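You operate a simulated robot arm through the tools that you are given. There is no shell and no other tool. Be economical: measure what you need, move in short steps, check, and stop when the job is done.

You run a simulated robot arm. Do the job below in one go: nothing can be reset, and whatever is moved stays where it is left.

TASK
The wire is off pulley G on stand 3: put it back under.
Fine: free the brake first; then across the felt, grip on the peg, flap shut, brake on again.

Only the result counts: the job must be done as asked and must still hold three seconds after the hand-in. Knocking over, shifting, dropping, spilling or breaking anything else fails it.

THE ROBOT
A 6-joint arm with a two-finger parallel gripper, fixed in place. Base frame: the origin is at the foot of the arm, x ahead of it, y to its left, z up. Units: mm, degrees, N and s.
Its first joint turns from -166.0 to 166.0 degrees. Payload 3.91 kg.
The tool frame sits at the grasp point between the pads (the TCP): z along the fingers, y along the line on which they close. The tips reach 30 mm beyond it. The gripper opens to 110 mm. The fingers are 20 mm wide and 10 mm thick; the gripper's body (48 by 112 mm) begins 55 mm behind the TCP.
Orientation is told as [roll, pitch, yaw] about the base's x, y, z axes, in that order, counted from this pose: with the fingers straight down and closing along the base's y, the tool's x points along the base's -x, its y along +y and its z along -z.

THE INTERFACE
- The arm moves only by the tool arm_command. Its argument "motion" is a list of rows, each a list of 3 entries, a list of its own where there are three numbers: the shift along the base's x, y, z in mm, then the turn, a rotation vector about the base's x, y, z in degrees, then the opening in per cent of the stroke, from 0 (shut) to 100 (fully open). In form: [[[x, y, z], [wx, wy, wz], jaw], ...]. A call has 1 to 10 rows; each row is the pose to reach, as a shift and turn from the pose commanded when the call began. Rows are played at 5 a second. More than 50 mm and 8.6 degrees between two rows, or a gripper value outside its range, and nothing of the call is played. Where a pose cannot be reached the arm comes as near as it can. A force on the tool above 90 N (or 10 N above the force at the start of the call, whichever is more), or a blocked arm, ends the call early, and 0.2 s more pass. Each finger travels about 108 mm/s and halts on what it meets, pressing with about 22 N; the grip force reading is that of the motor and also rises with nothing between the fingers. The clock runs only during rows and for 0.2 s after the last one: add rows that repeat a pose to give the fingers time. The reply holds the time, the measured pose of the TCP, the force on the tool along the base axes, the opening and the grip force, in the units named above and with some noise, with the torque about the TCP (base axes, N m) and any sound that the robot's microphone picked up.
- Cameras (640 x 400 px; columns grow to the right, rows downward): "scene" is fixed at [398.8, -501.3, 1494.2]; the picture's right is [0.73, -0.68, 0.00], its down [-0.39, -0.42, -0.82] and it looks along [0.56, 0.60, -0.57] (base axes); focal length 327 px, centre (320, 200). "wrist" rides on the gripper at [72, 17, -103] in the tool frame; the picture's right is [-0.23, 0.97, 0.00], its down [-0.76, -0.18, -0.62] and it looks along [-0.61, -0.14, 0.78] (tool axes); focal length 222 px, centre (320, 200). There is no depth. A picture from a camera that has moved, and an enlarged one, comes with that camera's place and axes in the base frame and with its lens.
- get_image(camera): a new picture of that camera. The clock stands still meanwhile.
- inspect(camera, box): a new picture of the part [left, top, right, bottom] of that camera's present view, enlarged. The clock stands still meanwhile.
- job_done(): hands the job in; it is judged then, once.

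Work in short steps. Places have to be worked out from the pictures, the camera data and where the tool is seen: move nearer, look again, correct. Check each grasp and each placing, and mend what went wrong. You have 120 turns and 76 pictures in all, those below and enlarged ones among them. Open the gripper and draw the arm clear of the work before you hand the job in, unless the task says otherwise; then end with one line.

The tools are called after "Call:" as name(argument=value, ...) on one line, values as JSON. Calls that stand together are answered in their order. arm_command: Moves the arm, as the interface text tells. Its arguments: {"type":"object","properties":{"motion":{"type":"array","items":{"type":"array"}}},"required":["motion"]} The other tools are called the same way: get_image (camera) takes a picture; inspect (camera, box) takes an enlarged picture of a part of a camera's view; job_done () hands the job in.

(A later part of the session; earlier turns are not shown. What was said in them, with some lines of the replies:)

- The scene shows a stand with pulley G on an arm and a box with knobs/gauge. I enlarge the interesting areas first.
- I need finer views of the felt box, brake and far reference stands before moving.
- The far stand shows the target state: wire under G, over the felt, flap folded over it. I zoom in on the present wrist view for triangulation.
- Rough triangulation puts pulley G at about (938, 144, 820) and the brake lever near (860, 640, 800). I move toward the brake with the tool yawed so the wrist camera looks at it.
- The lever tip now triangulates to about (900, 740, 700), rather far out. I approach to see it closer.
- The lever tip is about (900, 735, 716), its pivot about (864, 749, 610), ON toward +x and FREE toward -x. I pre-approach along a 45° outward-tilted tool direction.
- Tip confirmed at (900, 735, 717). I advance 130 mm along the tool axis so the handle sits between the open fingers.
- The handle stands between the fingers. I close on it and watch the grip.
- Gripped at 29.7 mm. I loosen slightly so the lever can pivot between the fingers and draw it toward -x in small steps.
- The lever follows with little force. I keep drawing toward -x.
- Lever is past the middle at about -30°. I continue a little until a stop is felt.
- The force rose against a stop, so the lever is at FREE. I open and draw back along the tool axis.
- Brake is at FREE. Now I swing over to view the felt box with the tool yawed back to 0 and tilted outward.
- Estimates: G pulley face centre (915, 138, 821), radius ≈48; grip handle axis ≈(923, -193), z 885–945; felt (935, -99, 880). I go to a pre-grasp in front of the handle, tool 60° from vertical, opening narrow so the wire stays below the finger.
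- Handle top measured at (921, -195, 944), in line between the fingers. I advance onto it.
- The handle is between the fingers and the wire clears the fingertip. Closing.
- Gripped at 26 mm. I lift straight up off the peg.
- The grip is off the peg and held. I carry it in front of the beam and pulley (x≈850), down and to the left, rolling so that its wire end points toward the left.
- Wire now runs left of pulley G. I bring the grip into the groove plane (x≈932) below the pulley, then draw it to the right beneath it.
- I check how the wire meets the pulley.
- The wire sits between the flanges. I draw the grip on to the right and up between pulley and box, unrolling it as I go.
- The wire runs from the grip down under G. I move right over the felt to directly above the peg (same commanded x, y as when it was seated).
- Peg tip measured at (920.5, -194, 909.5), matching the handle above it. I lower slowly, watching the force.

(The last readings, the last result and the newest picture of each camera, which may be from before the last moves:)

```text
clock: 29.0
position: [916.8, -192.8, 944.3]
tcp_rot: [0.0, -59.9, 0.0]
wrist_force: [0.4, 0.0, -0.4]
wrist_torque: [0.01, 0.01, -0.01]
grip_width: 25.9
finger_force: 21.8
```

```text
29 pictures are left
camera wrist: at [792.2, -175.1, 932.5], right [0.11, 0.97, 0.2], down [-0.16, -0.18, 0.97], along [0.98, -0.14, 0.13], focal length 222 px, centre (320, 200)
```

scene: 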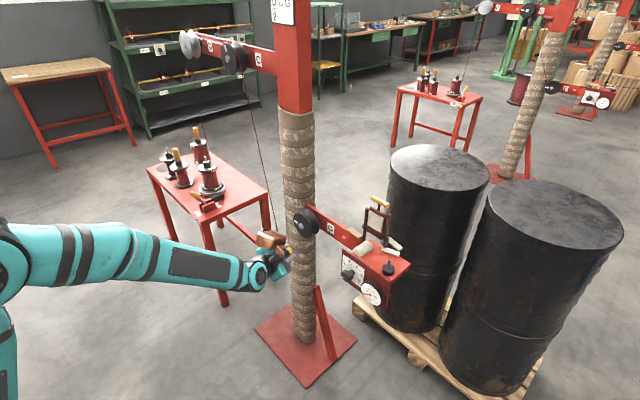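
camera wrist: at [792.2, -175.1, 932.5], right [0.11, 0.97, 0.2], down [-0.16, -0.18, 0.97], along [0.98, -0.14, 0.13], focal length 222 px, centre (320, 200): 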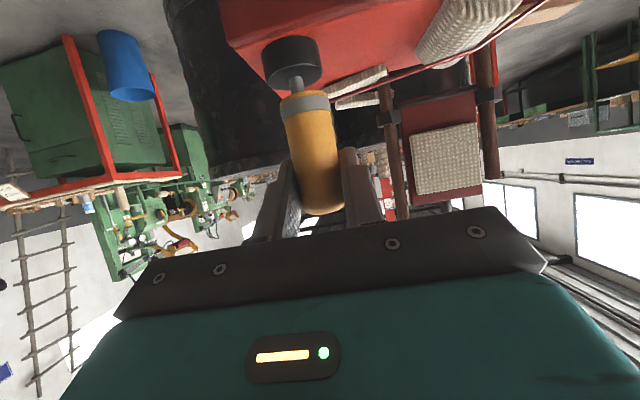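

The peg has entered the grip with no force. I lower the last 10 mm.

Call:
arm_command(motion=[[[0, 0, -5], [0, 0, 0], 5], [[0, 0, -10], [0, 0, 0], 5], [[0, 0, -11], [0, 0, 0], 5]])

Call:
get_image(camera="wrist")

Call:
inspect(camera="wrist", box=[240, 0, 560, 160])

```text
clock: 29.8
position: [917.3, -194.1, 934.3]
tcp_rot: [0.1, -60.0, 0.0]
wrist_force: [0.5, -0.1, 0.0]
wrist_torque: [0.03, 0.01, 0.04]
grip_width: 25.8
finger_force: 22.0
```

```text
28 pictures are left
camera wrist: at [792.6, -175.7, 922.1], right [0.11, 0.97, 0.2], down [-0.16, -0.18, 0.97], along [0.98, -0.14, 0.13], focal length 222 px, centre (320, 200)
```

wrist: 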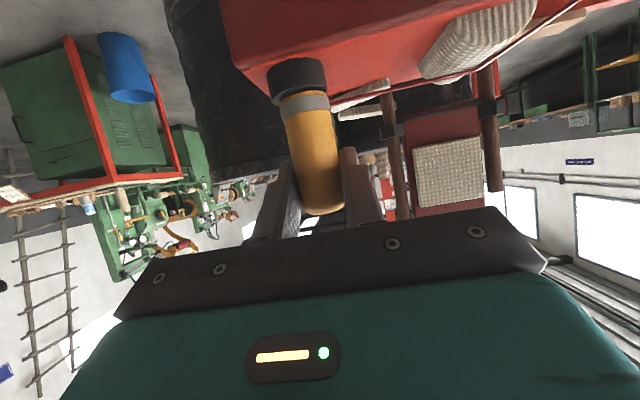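

```text
2.00 times, centred on (400, 80) of wrist
camera zoom: at [792.6, -175.7, 922.1], right [0.11, 0.97, 0.2], down [-0.16, -0.18, 0.97], along [0.98, -0.14, 0.13], focal length 444 px, centre (160, 440)
```

zoom: 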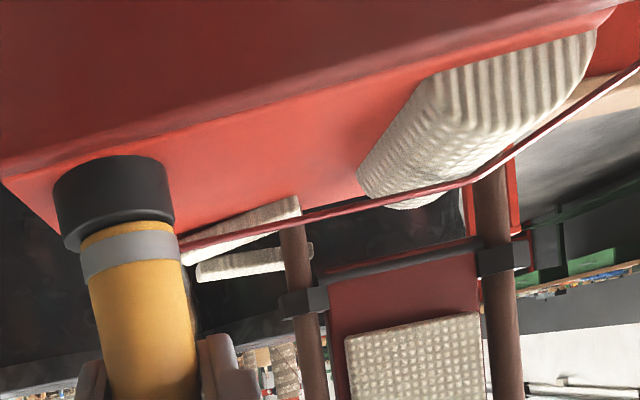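

The wire now bends over the felt. I press down 2 mm more to make sure the grip is seated, then release and draw back.

Call:
arm_command(motion=[[[0, 0, -2], [0, 0, 0], 5], [[0, 0, -2], [0, 0, 0], 5]])

Call:
arm_command(motion=[[[0, 0, 0], [0, 0, 0], 25], [[0, 0, 0], [0, 0, 0], 40], [[0, 0, 0], [0, 0, 0], 40], [[-30, 0, 17], [0, 0, 0], 40], [[-70, 0, 40], [0, 0, 0], 40], [[-110, 0, 63], [0, 0, 0], 40]])

Call:
get_image(camera="wrist")

Call:
inspect(camera="scene", box=[270, 160, 430, 300])

```text
clock: 30.4
position: [917.4, -192.9, 934.0]
tcp_rot: [-0.1, -59.9, 0.1]
wrist_force: [1.0, -0.1, 8.1]
wrist_torque: [-0.03, -0.03, 0.02]
grip_width: 26.1
finger_force: 22.5
```

```text
clock: 31.8
position: [813.0, -193.8, 993.0]
tcp_rot: [0.1, -59.8, -0.1]
wrist_force: [0.7, -0.9, -0.7]
wrist_torque: [0.0, -0.01, 0.0]
grip_width: 43.8
finger_force: 0.1
```

```text
26 pictures are left
camera wrist: at [687.2, -175.2, 981.8], right [0.11, 0.97, 0.2], down [-0.16, -0.18, 0.97], along [0.98, -0.14, 0.13], focal length 222 px, centre (320, 200)
```

wrist: 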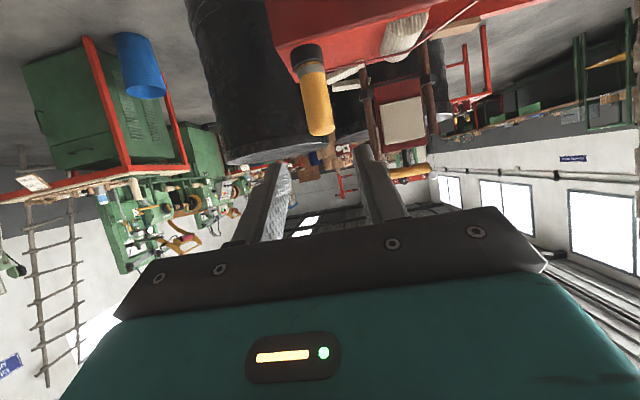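

```text
2.86 times, centred on (350, 230) of scene
camera zoom: at [398.8, -501.3, 1494.2], right [0.73, -0.68, 0.0], down [-0.39, -0.42, -0.82], along [0.56, 0.6, -0.57], focal length 934 px, centre (234, 114)
```

zoom: 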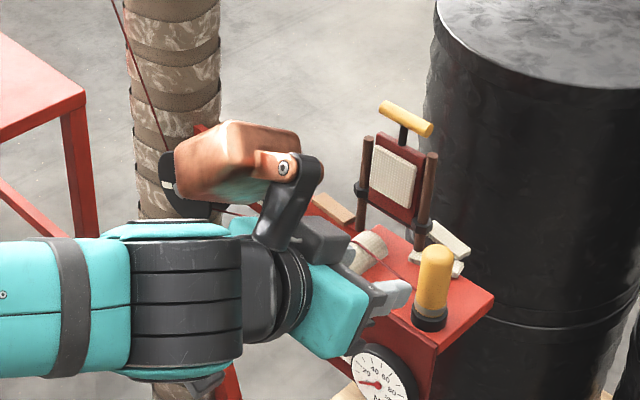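

The grip is seated and the wire crosses the felt under G. Next the flap: its T-bar is at about (994, -95, 1003), hinge near z 893. I roll the tool 86° so the fingers close across the bar, moving up in front of it.

Call:
arm_command(motion=[[[-5, 0, 15], [7.4, 0, -4.3], 45], [[-5, 10, 30], [14.8, 0, -8.55], 45], [[-5, 20, 45], [22.2, 0, -12.8], 45], [[-5, 32, 58], [29.6, 0, -17.1], 45], [[-5, 44, 70], [37, 0, -21.4], 45], [[0, 56, 78], [44.4, 0, -25.6], 45], [[5, 68, 84], [51.8, 0, -29.9], 45], [[12, 80, 87], [59.2, 0, -34.2], 45], [[20, 90, 87], [66.6, 0, -38.5], 45], [[27, 98, 87], [74, 0, -42.7], 45]])

Call:
arm_command(motion=[[[20, 0, 5], [0, 7.5, 0], 45], [[45, 0, 8], [0, 15, 0], 45], [[70, 0, 10], [0, 22.5, 0], 45], [[95, 0, 10], [0, 30, 0], 45], [[95, 0, 10], [0, 30, 0], 45]])

Call:
get_image(camera="wrist")

Call:
inspect(camera="scene", box=[270, 140, 430, 300])

```text
clock: 34.0
position: [833.7, -94.0, 1081.5]
tcp_rot: [59.9, -3.9, -87.6]
wrist_force: [0.6, 0.3, 0.9]
wrist_torque: [0.0, -0.05, 0.02]
grip_width: 49.5
finger_force: 0.0
```

```text
clock: 35.2
position: [928.5, -95.7, 1089.4]
tcp_rot: [29.7, -2.3, -86.0]
wrist_force: [0.3, -1.2, 0.0]
wrist_torque: [0.01, 0.01, 0.0]
grip_width: 49.5
finger_force: 0.0
```

```text
24 pictures are left
camera wrist: at [887.9, -21.3, 1184.7], right [0.86, -0.15, 0.49], down [-0.41, -0.77, 0.48], along [0.31, -0.62, -0.72], focal length 222 px, centre (320, 200)
```

wrist: 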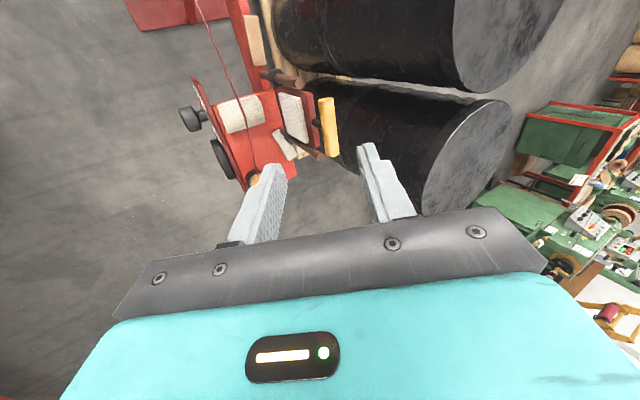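

```text
2.50 times, centred on (350, 220) of scene
camera zoom: at [398.8, -501.3, 1494.2], right [0.73, -0.68, 0.0], down [-0.39, -0.42, -0.82], along [0.56, 0.6, -0.57], focal length 817 px, centre (245, 150)
```

zoom: 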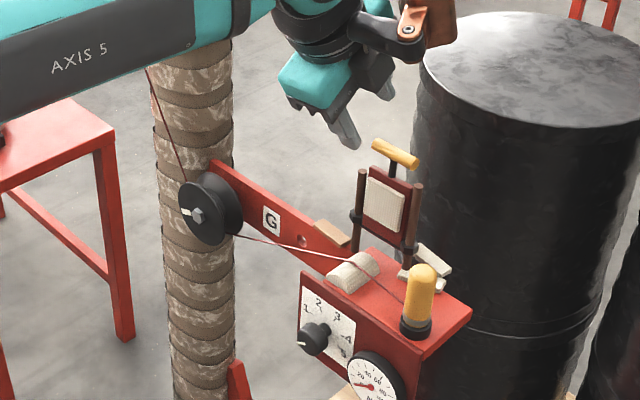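

Wire routing looks right (under G, over the felt, on the grip). Bar centre refined to (988, -98, 1004); I lower the tool so the back finger hooks behind the bar.

Call:
arm_command(motion=[[[0, 0, 0], [0, 0, 0], 54], [[20, -1, -38], [0, 0, 0], 54], [[41, -2, -78], [0, 0, 0], 54], [[41, -2, -78], [0, 0, 0], 54]])

Call:
get_image(camera="wrist")

Call:
inspect(camera="scene", box=[330, 160, 430, 260])

```text
clock: 36.2
position: [969.9, -97.7, 1013.2]
tcp_rot: [29.9, -2.2, -86.1]
wrist_force: [0.8, 0.5, 0.8]
wrist_torque: [0.04, -0.02, 0.01]
grip_width: 59.6
finger_force: 0.1
```

```text
22 pictures are left
camera wrist: at [928.4, -23.5, 1106.6], right [0.86, -0.15, 0.49], down [-0.41, -0.77, 0.48], along [0.31, -0.61, -0.72], focal length 222 px, centre (320, 200)
```

wrist: 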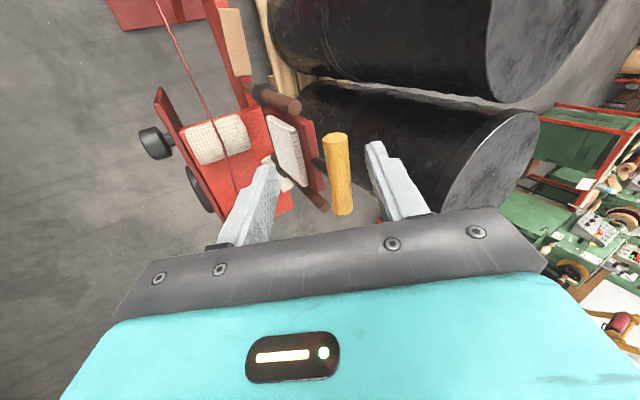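

```text
4.00 times, centred on (380, 210) of scene
camera zoom: at [398.8, -501.3, 1494.2], right [0.73, -0.68, 0.0], down [-0.39, -0.42, -0.82], along [0.56, 0.6, -0.57], focal length 1307 px, centre (80, 160)
```

zoom: 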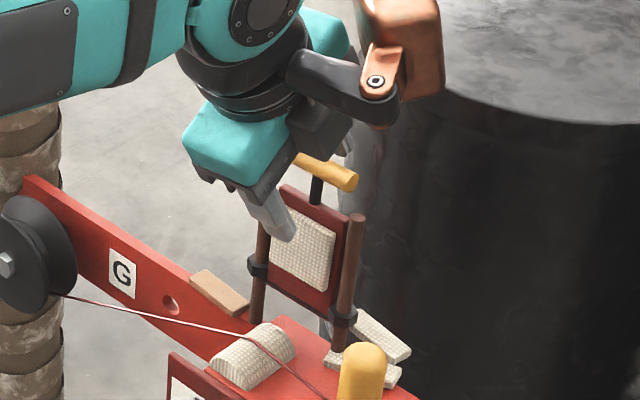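

The bar is between the fingers. I draw it forward along its arc about the hinge, in small steps.

Call:
arm_command(motion=[[[-12, 0, 0], [0, 0, 0], 54], [[-24, 0, -2], [0, 0, 0], 54], [[-36, 0, -5], [0, 0, 0], 54], [[-48, 0, -10], [0, 0, 0], 54], [[-60, 0, -17], [0, 0, 0], 54]])

Call:
get_image(camera="wrist")

```text
clock: 37.4
position: [910.8, -98.3, 995.3]
tcp_rot: [30.0, -2.2, -86.1]
wrist_force: [-0.6, -0.2, -1.4]
wrist_torque: [-0.01, 0.03, -0.01]
grip_width: 60.1
finger_force: 0.2
```

```text
20 pictures are left
camera wrist: at [868.4, -24.4, 1089.0], right [0.86, -0.15, 0.49], down [-0.41, -0.77, 0.48], along [0.31, -0.61, -0.72], focal length 222 px, centre (320, 200)
```

wrist: 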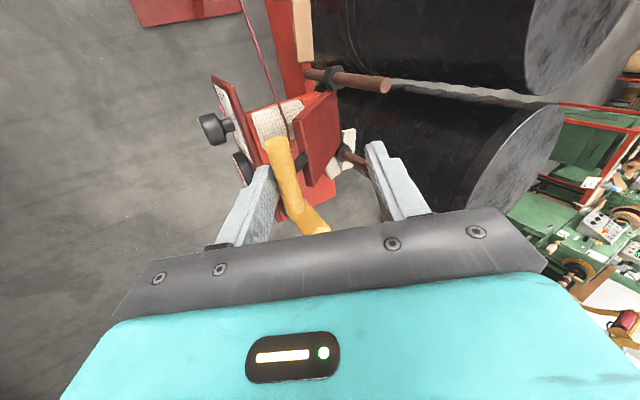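

The flap has tipped forward and rests on the front finger. I lower it along its arc, then withdraw along the tool axis.

Call:
arm_command(motion=[[[-6, 0, -12], [0, 0, 0], 54], [[-11, 0, -25], [0, 0, 0], 54], [[-16, 0, -38], [0, 0, 0], 54], [[-20, 0, -52], [0, 0, 0], 54]])

Call:
get_image(camera="wrist")

Call:
inspect(camera="scene", box=[310, 180, 430, 300])

```text
clock: 38.4
position: [890.2, -99.1, 943.5]
tcp_rot: [29.9, -2.3, -86.1]
wrist_force: [-1.0, 1.0, -0.3]
wrist_torque: [0.02, 0.05, -0.02]
grip_width: 60.0
finger_force: 0.6
```

```text
19 pictures are left
camera wrist: at [848.5, -23.7, 1036.9], right [0.86, -0.15, 0.49], down [-0.41, -0.77, 0.48], along [0.31, -0.62, -0.72], focal length 222 px, centre (320, 200)
```

wrist: 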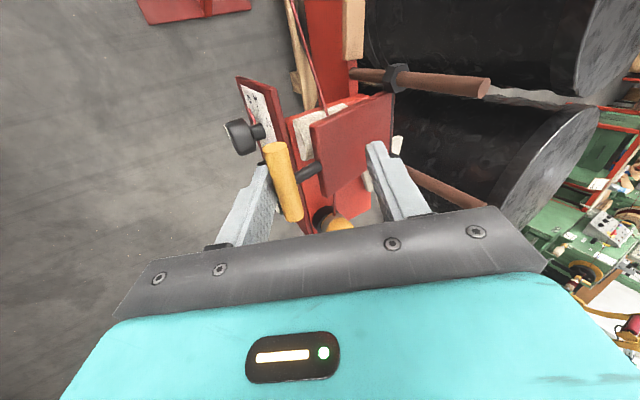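

```text
3.33 times, centred on (370, 240) of scene
camera zoom: at [398.8, -501.3, 1494.2], right [0.73, -0.68, 0.0], down [-0.39, -0.42, -0.82], along [0.56, 0.6, -0.57], focal length 1089 px, centre (153, 67)
```

zoom: 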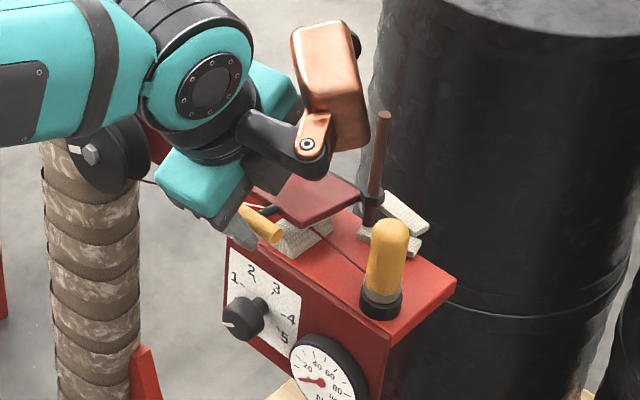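

The flap is nearly closed. I open slightly and withdraw along the tool axis so it drops onto the felt.

Call:
arm_command(motion=[[[0, 0, 0], [0, 0, 0], 70], [[-10, 0, 17], [0, 0, 0], 70], [[-28, 0, 48], [0, 0, 0], 70], [[-48, 0, 84], [0, 0, 0], 70], [[-60, 0, 115], [0, 0, 0], 70]])

Call:
get_image(camera="wrist")

Call:
inspect(camera="scene", box=[310, 180, 430, 300])

```text
clock: 39.6
position: [830.6, -96.4, 1059.9]
tcp_rot: [29.9, -2.2, -86.0]
wrist_force: [-1.0, 0.3, -0.2]
wrist_torque: [0.03, 0.01, -0.01]
grip_width: 77.0
finger_force: 0.0
```

```text
17 pictures are left
camera wrist: at [789.1, -23.3, 1153.6], right [0.86, -0.15, 0.49], down [-0.41, -0.77, 0.48], along [0.31, -0.61, -0.72], focal length 222 px, centre (320, 200)
```

wrist: 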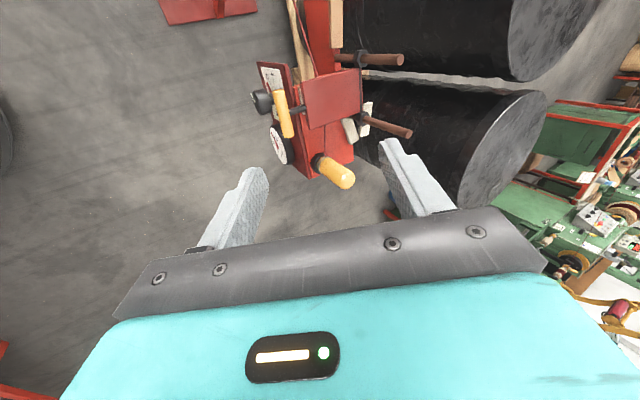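

```text
3.33 times, centred on (370, 240) of scene
camera zoom: at [398.8, -501.3, 1494.2], right [0.73, -0.68, 0.0], down [-0.39, -0.42, -0.82], along [0.56, 0.6, -0.57], focal length 1089 px, centre (153, 67)
```

zoom: 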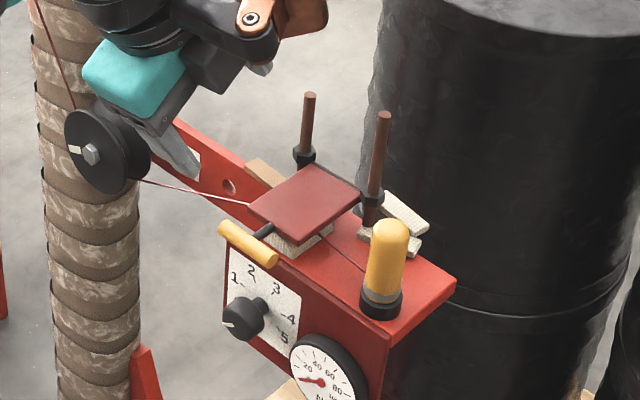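

The flap lies on the felt with the wire beneath. I look closer to be sure it is fully shut.

Call:
inspect(camera="wrist", box=[240, 30, 420, 200])

Call:
inspect(camera="scene", box=[345, 225, 405, 270])

```text
2.35 times, centred on (330, 115) of wrist
camera zoom: at [789.1, -23.3, 1153.6], right [0.86, -0.15, 0.49], down [-0.41, -0.77, 0.48], along [0.31, -0.61, -0.72], focal length 523 px, centre (296, 400)
```

zoom: 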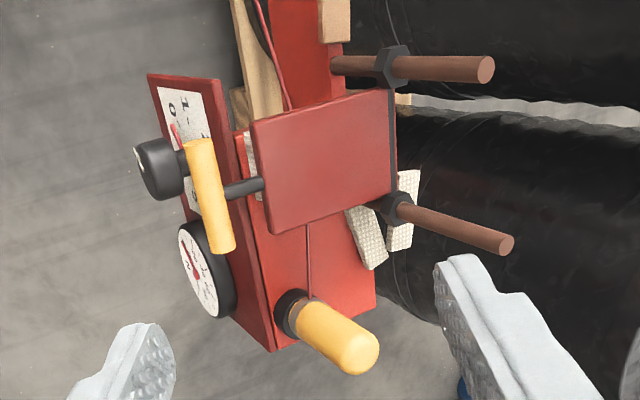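

```text
8.89 times, centred on (375, 248) of scene
camera zoom: at [398.8, -501.3, 1494.2], right [0.73, -0.68, 0.0], down [-0.39, -0.42, -0.82], along [0.56, 0.6, -0.57], focal length 2904 px, centre (-169, -222)
```

zoom: 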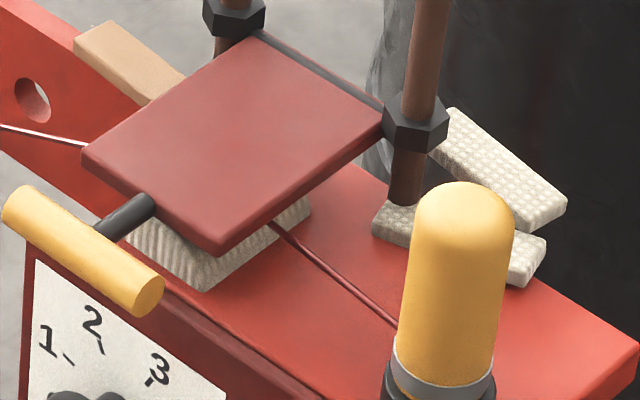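

The flap is shut on the wire. Now back to the brake: first draw away and unroll the tool.

Call:
arm_command(motion=[[[-15, 5, 0], [-4.27, 0, 7.4], 70], [[-30, 15, 0], [-8.54, 0, 14.8], 70], [[-45, 30, 0], [-12.81, 0, 22.2], 70], [[-60, 50, 0], [-17.08, 0, 29.6], 70], [[-75, 75, -5], [-21.35, 0, 37], 70], [[-90, 100, -15], [-25.62, 0, 44.4], 70], [[-105, 125, -25], [-29.89, 0, 51.8], 70], [[-120, 150, -40], [-34.16, 0, 59.2], 70], [[-130, 175, -50], [-38.43, 0, 66.6], 70], [[-135, 196, -60], [-42.7, 0, 74], 70]])

Call:
arm_command(motion=[[[0, 44, -8], [0, 0, 4], 90], [[0, 88, -16], [0, 0, 8], 90], [[0, 132, -24], [0, 0, 12], 90], [[0, 176, -32], [0, 0, 16], 90], [[0, 220, -40], [0, 0, 20], 90], [[0, 264, -48], [0, 0, 24], 90], [[0, 308, -56], [0, 0, 28], 90], [[0, 352, -64], [0, 0, 32], 90], [[0, 396, -72], [0, 0, 36], 90], [[0, 440, -80], [0, 0, 40], 90]])

Call:
arm_command(motion=[[[5, 40, -20], [3.2, -3.8, 0], 60], [[10, 80, -50], [6.4, -7.6, 0], 60], [[15, 121, -90], [9.65, -11.5, 0], 60], [[15, 121, -90], [9.65, -11.5, 0], 60]])

Call:
get_image(camera="wrist")

Call:
inspect(camera="scene", box=[150, 140, 270, 230])

```text
clock: 41.8
position: [696.8, 98.4, 999.2]
tcp_rot: [0.0, -29.9, 0.1]
wrist_force: [-0.3, 0.3, 0.5]
wrist_torque: [0.0, -0.01, -0.03]
grip_width: 77.1
finger_force: 0.1
```

```text
clock: 44.0
position: [696.9, 540.4, 919.6]
tcp_rot: [0.0, -30.0, 40.1]
wrist_force: [-0.2, -0.2, 0.5]
wrist_torque: [0.03, -0.01, -0.01]
grip_width: 98.9
finger_force: 0.0
```

```text
refused: row 2 steps farther than a row can; nothing moved
```

```text
13 pictures are left
camera wrist: at [598.8, 480.1, 973.4], right [-0.48, 0.87, 0.11], down [0.38, 0.09, 0.92], along [0.79, 0.48, -0.38], focal length 222 px, centre (320, 200)
```

wrist: 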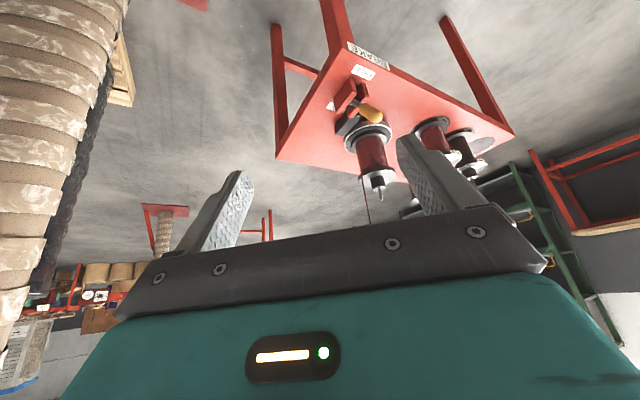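

```text
4.44 times, centred on (210, 185) of scene
camera zoom: at [398.8, -501.3, 1494.2], right [0.73, -0.68, 0.0], down [-0.39, -0.42, -0.82], along [0.56, 0.6, -0.57], focal length 1452 px, centre (809, 267)
```

zoom: 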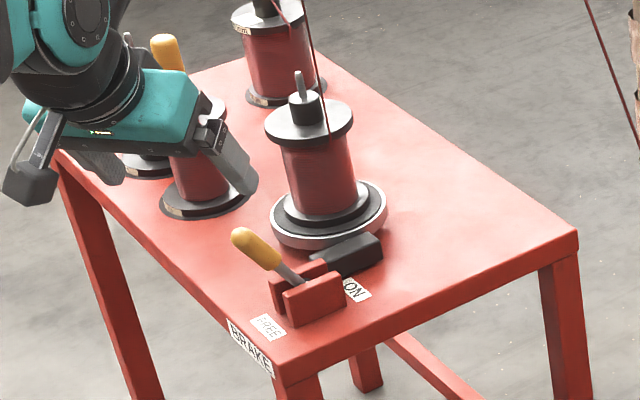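

The lever tip in FREE is about (792, 728, 716). The last call was refused for step size, so I redo the pre-approach with smaller steps.

Call:
arm_command(motion=[[[8, 28, -28], [1.95, -2.3, 0], 60], [[16, 56, -56], [3.9, -4.6, 0], 60], [[24, 84, -84], [5.8, -6.9, 0], 60], [[31, 112, -112], [7.7, -9.2, 0], 60], [[38, 139, -139], [9.65, -11.5, 0], 60], [[38, 139, -139], [9.65, -11.5, 0], 60]])

Call:
get_image(camera="wrist")

```text
clock: 45.4
position: [733.6, 676.3, 782.1]
tcp_rot: [0.0, -44.9, 40.1]
wrist_force: [0.4, 0.3, -0.1]
wrist_torque: [-0.03, 0.04, 0.04]
grip_width: 66.2
finger_force: 0.0
```

```text
11 pictures are left
camera wrist: at [628.1, 610.1, 802.5], right [-0.5, 0.85, 0.16], down [0.19, -0.07, 0.98], along [0.84, 0.52, -0.13], focal length 222 px, centre (320, 200)
```

wrist: 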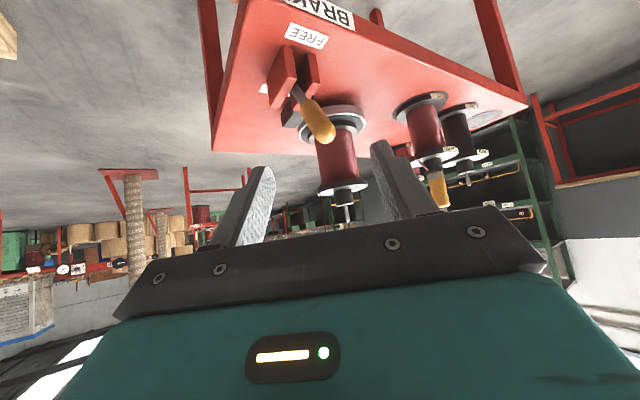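

The tip is confirmed at (792, 726, 715), centred between the fingers. I advance to straddle it.

Call:
arm_command(motion=[[[22, 18, -28], [0, 0, 0], 60], [[44, 36, -56], [0, 0, 0], 60], [[66, 54, -85], [0, 0, 0], 60], [[66, 54, -85], [0, 0, 0], 50]])

Call:
get_image(camera="wrist")

```text
clock: 46.4
position: [797.2, 732.9, 694.9]
tcp_rot: [0.0, -44.8, 40.0]
wrist_force: [-0.4, -0.5, 0.0]
wrist_torque: [-0.04, 0.02, -0.04]
grip_width: 54.9
finger_force: 0.0
```

```text
10 pictures are left
camera wrist: at [691.8, 665.6, 715.9], right [-0.5, 0.85, 0.16], down [0.19, -0.07, 0.98], along [0.84, 0.52, -0.13], focal length 222 px, centre (320, 200)
```

wrist: 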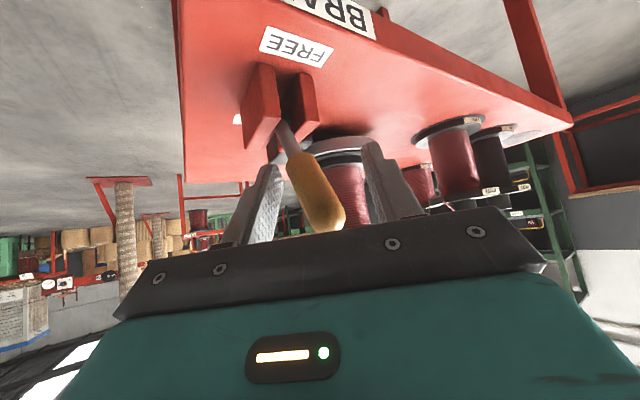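

Lever is straddled. I push it toward +x along its arc.

Call:
arm_command(motion=[[[10, 0, 4], [0, 0, 0], 45], [[20, 0, 7], [0, 0, 0], 42], [[30, 0, 9], [0, 0, 0], 38], [[40, 0, 10], [0, 0, 0], 34], [[50, 0, 10], [0, 0, 0], 33], [[60, 0, 9], [0, 0, 0], 33], [[70, 0, 7], [0, 0, 0], 33], [[80, 0, 5], [0, 0, 0], 33], [[90, 0, 2], [0, 0, 0], 33]])

Call:
get_image(camera="wrist")

```text
clock: 48.4
position: [889.7, 731.8, 696.9]
tcp_rot: [0.2, -45.0, 40.0]
wrist_force: [-0.5, 0.3, -0.3]
wrist_torque: [0.0, -0.02, 0.06]
grip_width: 36.5
finger_force: 0.0
```

```text
9 pictures are left
camera wrist: at [784.7, 665.0, 719.1], right [-0.5, 0.85, 0.16], down [0.19, -0.07, 0.98], along [0.84, 0.52, -0.13], focal length 222 px, centre (320, 200)
```

wrist: 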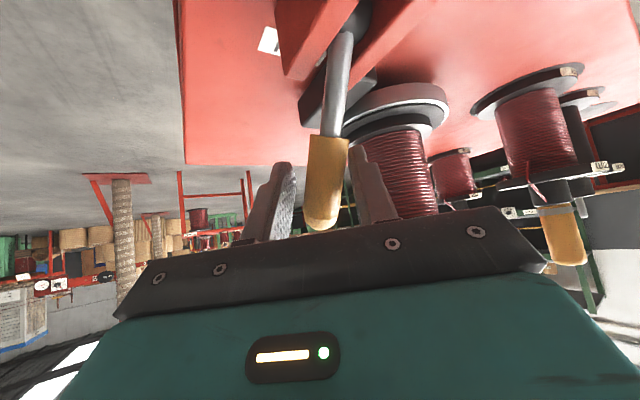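

The lever is about at its original ON place; I push a few mm more to feel the stop.

Call:
arm_command(motion=[[[5, 0, -1], [0, 0, 0], 33], [[10, 0, -3], [0, 0, 0], 33], [[14, 0, -4], [0, 0, 0], 33]])

```text
clock: 49.2
position: [900.7, 732.4, 694.5]
tcp_rot: [0.0, -45.0, 40.0]
wrist_force: [-13.1, 13.3, 4.3]
wrist_torque: [0.13, 0.24, -0.13]
grip_width: 45.6
finger_force: 10.0
```

Firm stop felt (13 N), so the brake is ON. I release and draw back along the tool axis.

Call:
arm_command(motion=[[[-5, 0, 1], [0, 0, 0], 50], [[-5, 0, 1], [0, 0, 0], 75], [[-30, -21, 34], [0, 0, 0], 75], [[-56, -43, 68], [0, 0, 0], 75], [[-82, -65, 103], [0, 0, 0], 75], [[-108, -86, 137], [0, 0, 0], 75], [[-134, -107, 170], [0, 0, 0], 90]])

Call:
inspect(camera="scene", box=[150, 140, 270, 230])

Call:
inspect(camera="scene", box=[270, 170, 430, 300])

```text
clock: 50.8
position: [766.8, 625.6, 864.0]
tcp_rot: [0.0, -44.9, 40.0]
wrist_force: [0.7, 0.1, -1.6]
wrist_torque: [0.03, -0.04, 0.03]
grip_width: 99.0
finger_force: 0.0
```

```text
4.44 times, centred on (210, 185) of scene
camera zoom: at [398.8, -501.3, 1494.2], right [0.73, -0.68, 0.0], down [-0.39, -0.42, -0.82], along [0.56, 0.6, -0.57], focal length 1452 px, centre (809, 267)
```

zoom: 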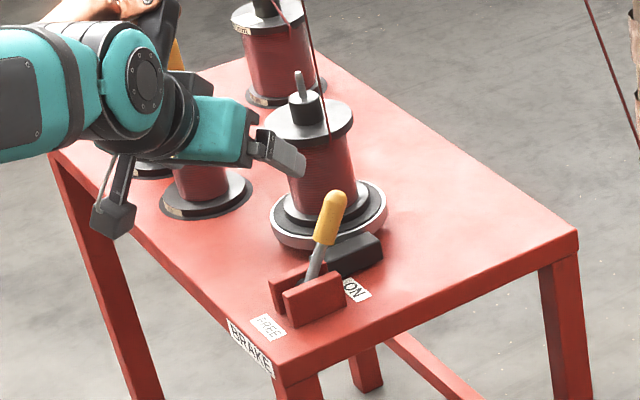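

```text
3.08 times, centred on (350, 235) of scene
camera zoom: at [398.8, -501.3, 1494.2], right [0.73, -0.68, 0.0], down [-0.39, -0.42, -0.82], along [0.56, 0.6, -0.57], focal length 1005 px, centre (228, 92)
```

zoom: 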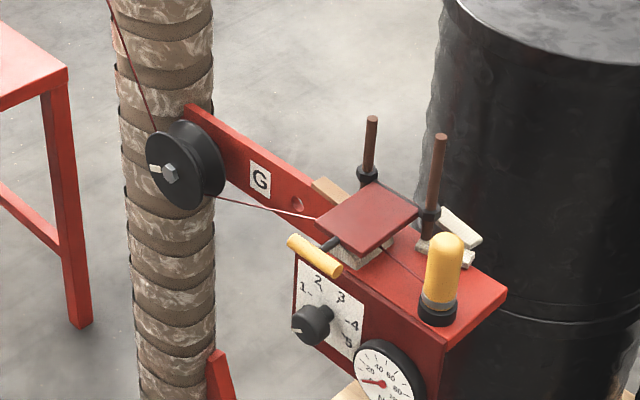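

Everything looks right: brake ON, wire under G and over the felt, grip on its peg, flap shut. I draw the arm clear and take one last look.

Call:
arm_command(motion=[[[-30, -25, 25], [0, 0, 0], 90], [[-60, -50, 50], [0, 0, 0], 90], [[-90, -75, 75], [0, 0, 0], 90], [[-120, -100, 100], [0, 0, 0], 90], [[-120, -100, 100], [0, 0, 0], 90]])

Call:
get_image(camera="scene")

```text
clock: 52.0
position: [652.2, 523.6, 965.5]
tcp_rot: [0.0, -44.9, 40.0]
wrist_force: [-0.8, -0.5, -0.4]
wrist_torque: [0.01, 0.0, 0.03]
grip_width: 99.2
finger_force: 0.1
```

```text
6 pictures are left
```

scene: 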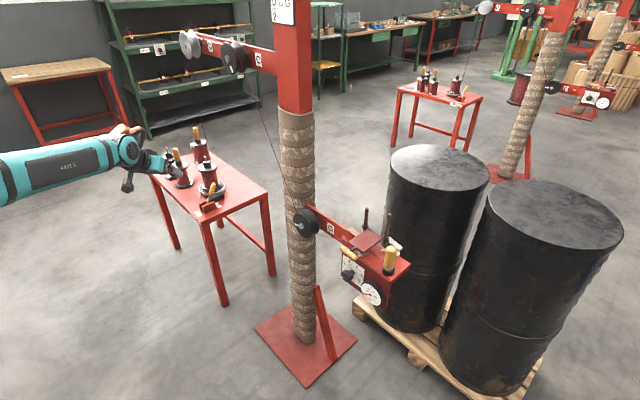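

The arm is clear and all the parts are in place, so I hand the job in.

Call:
job_done()

```text
The job is handed in.
```

The wire is back under pulley G and across the felt, with the grip on its peg, the flap shut and the brake on again; I didn't read the stand's number, and left the felt dial at 0 although the stand's card says FELT 2.
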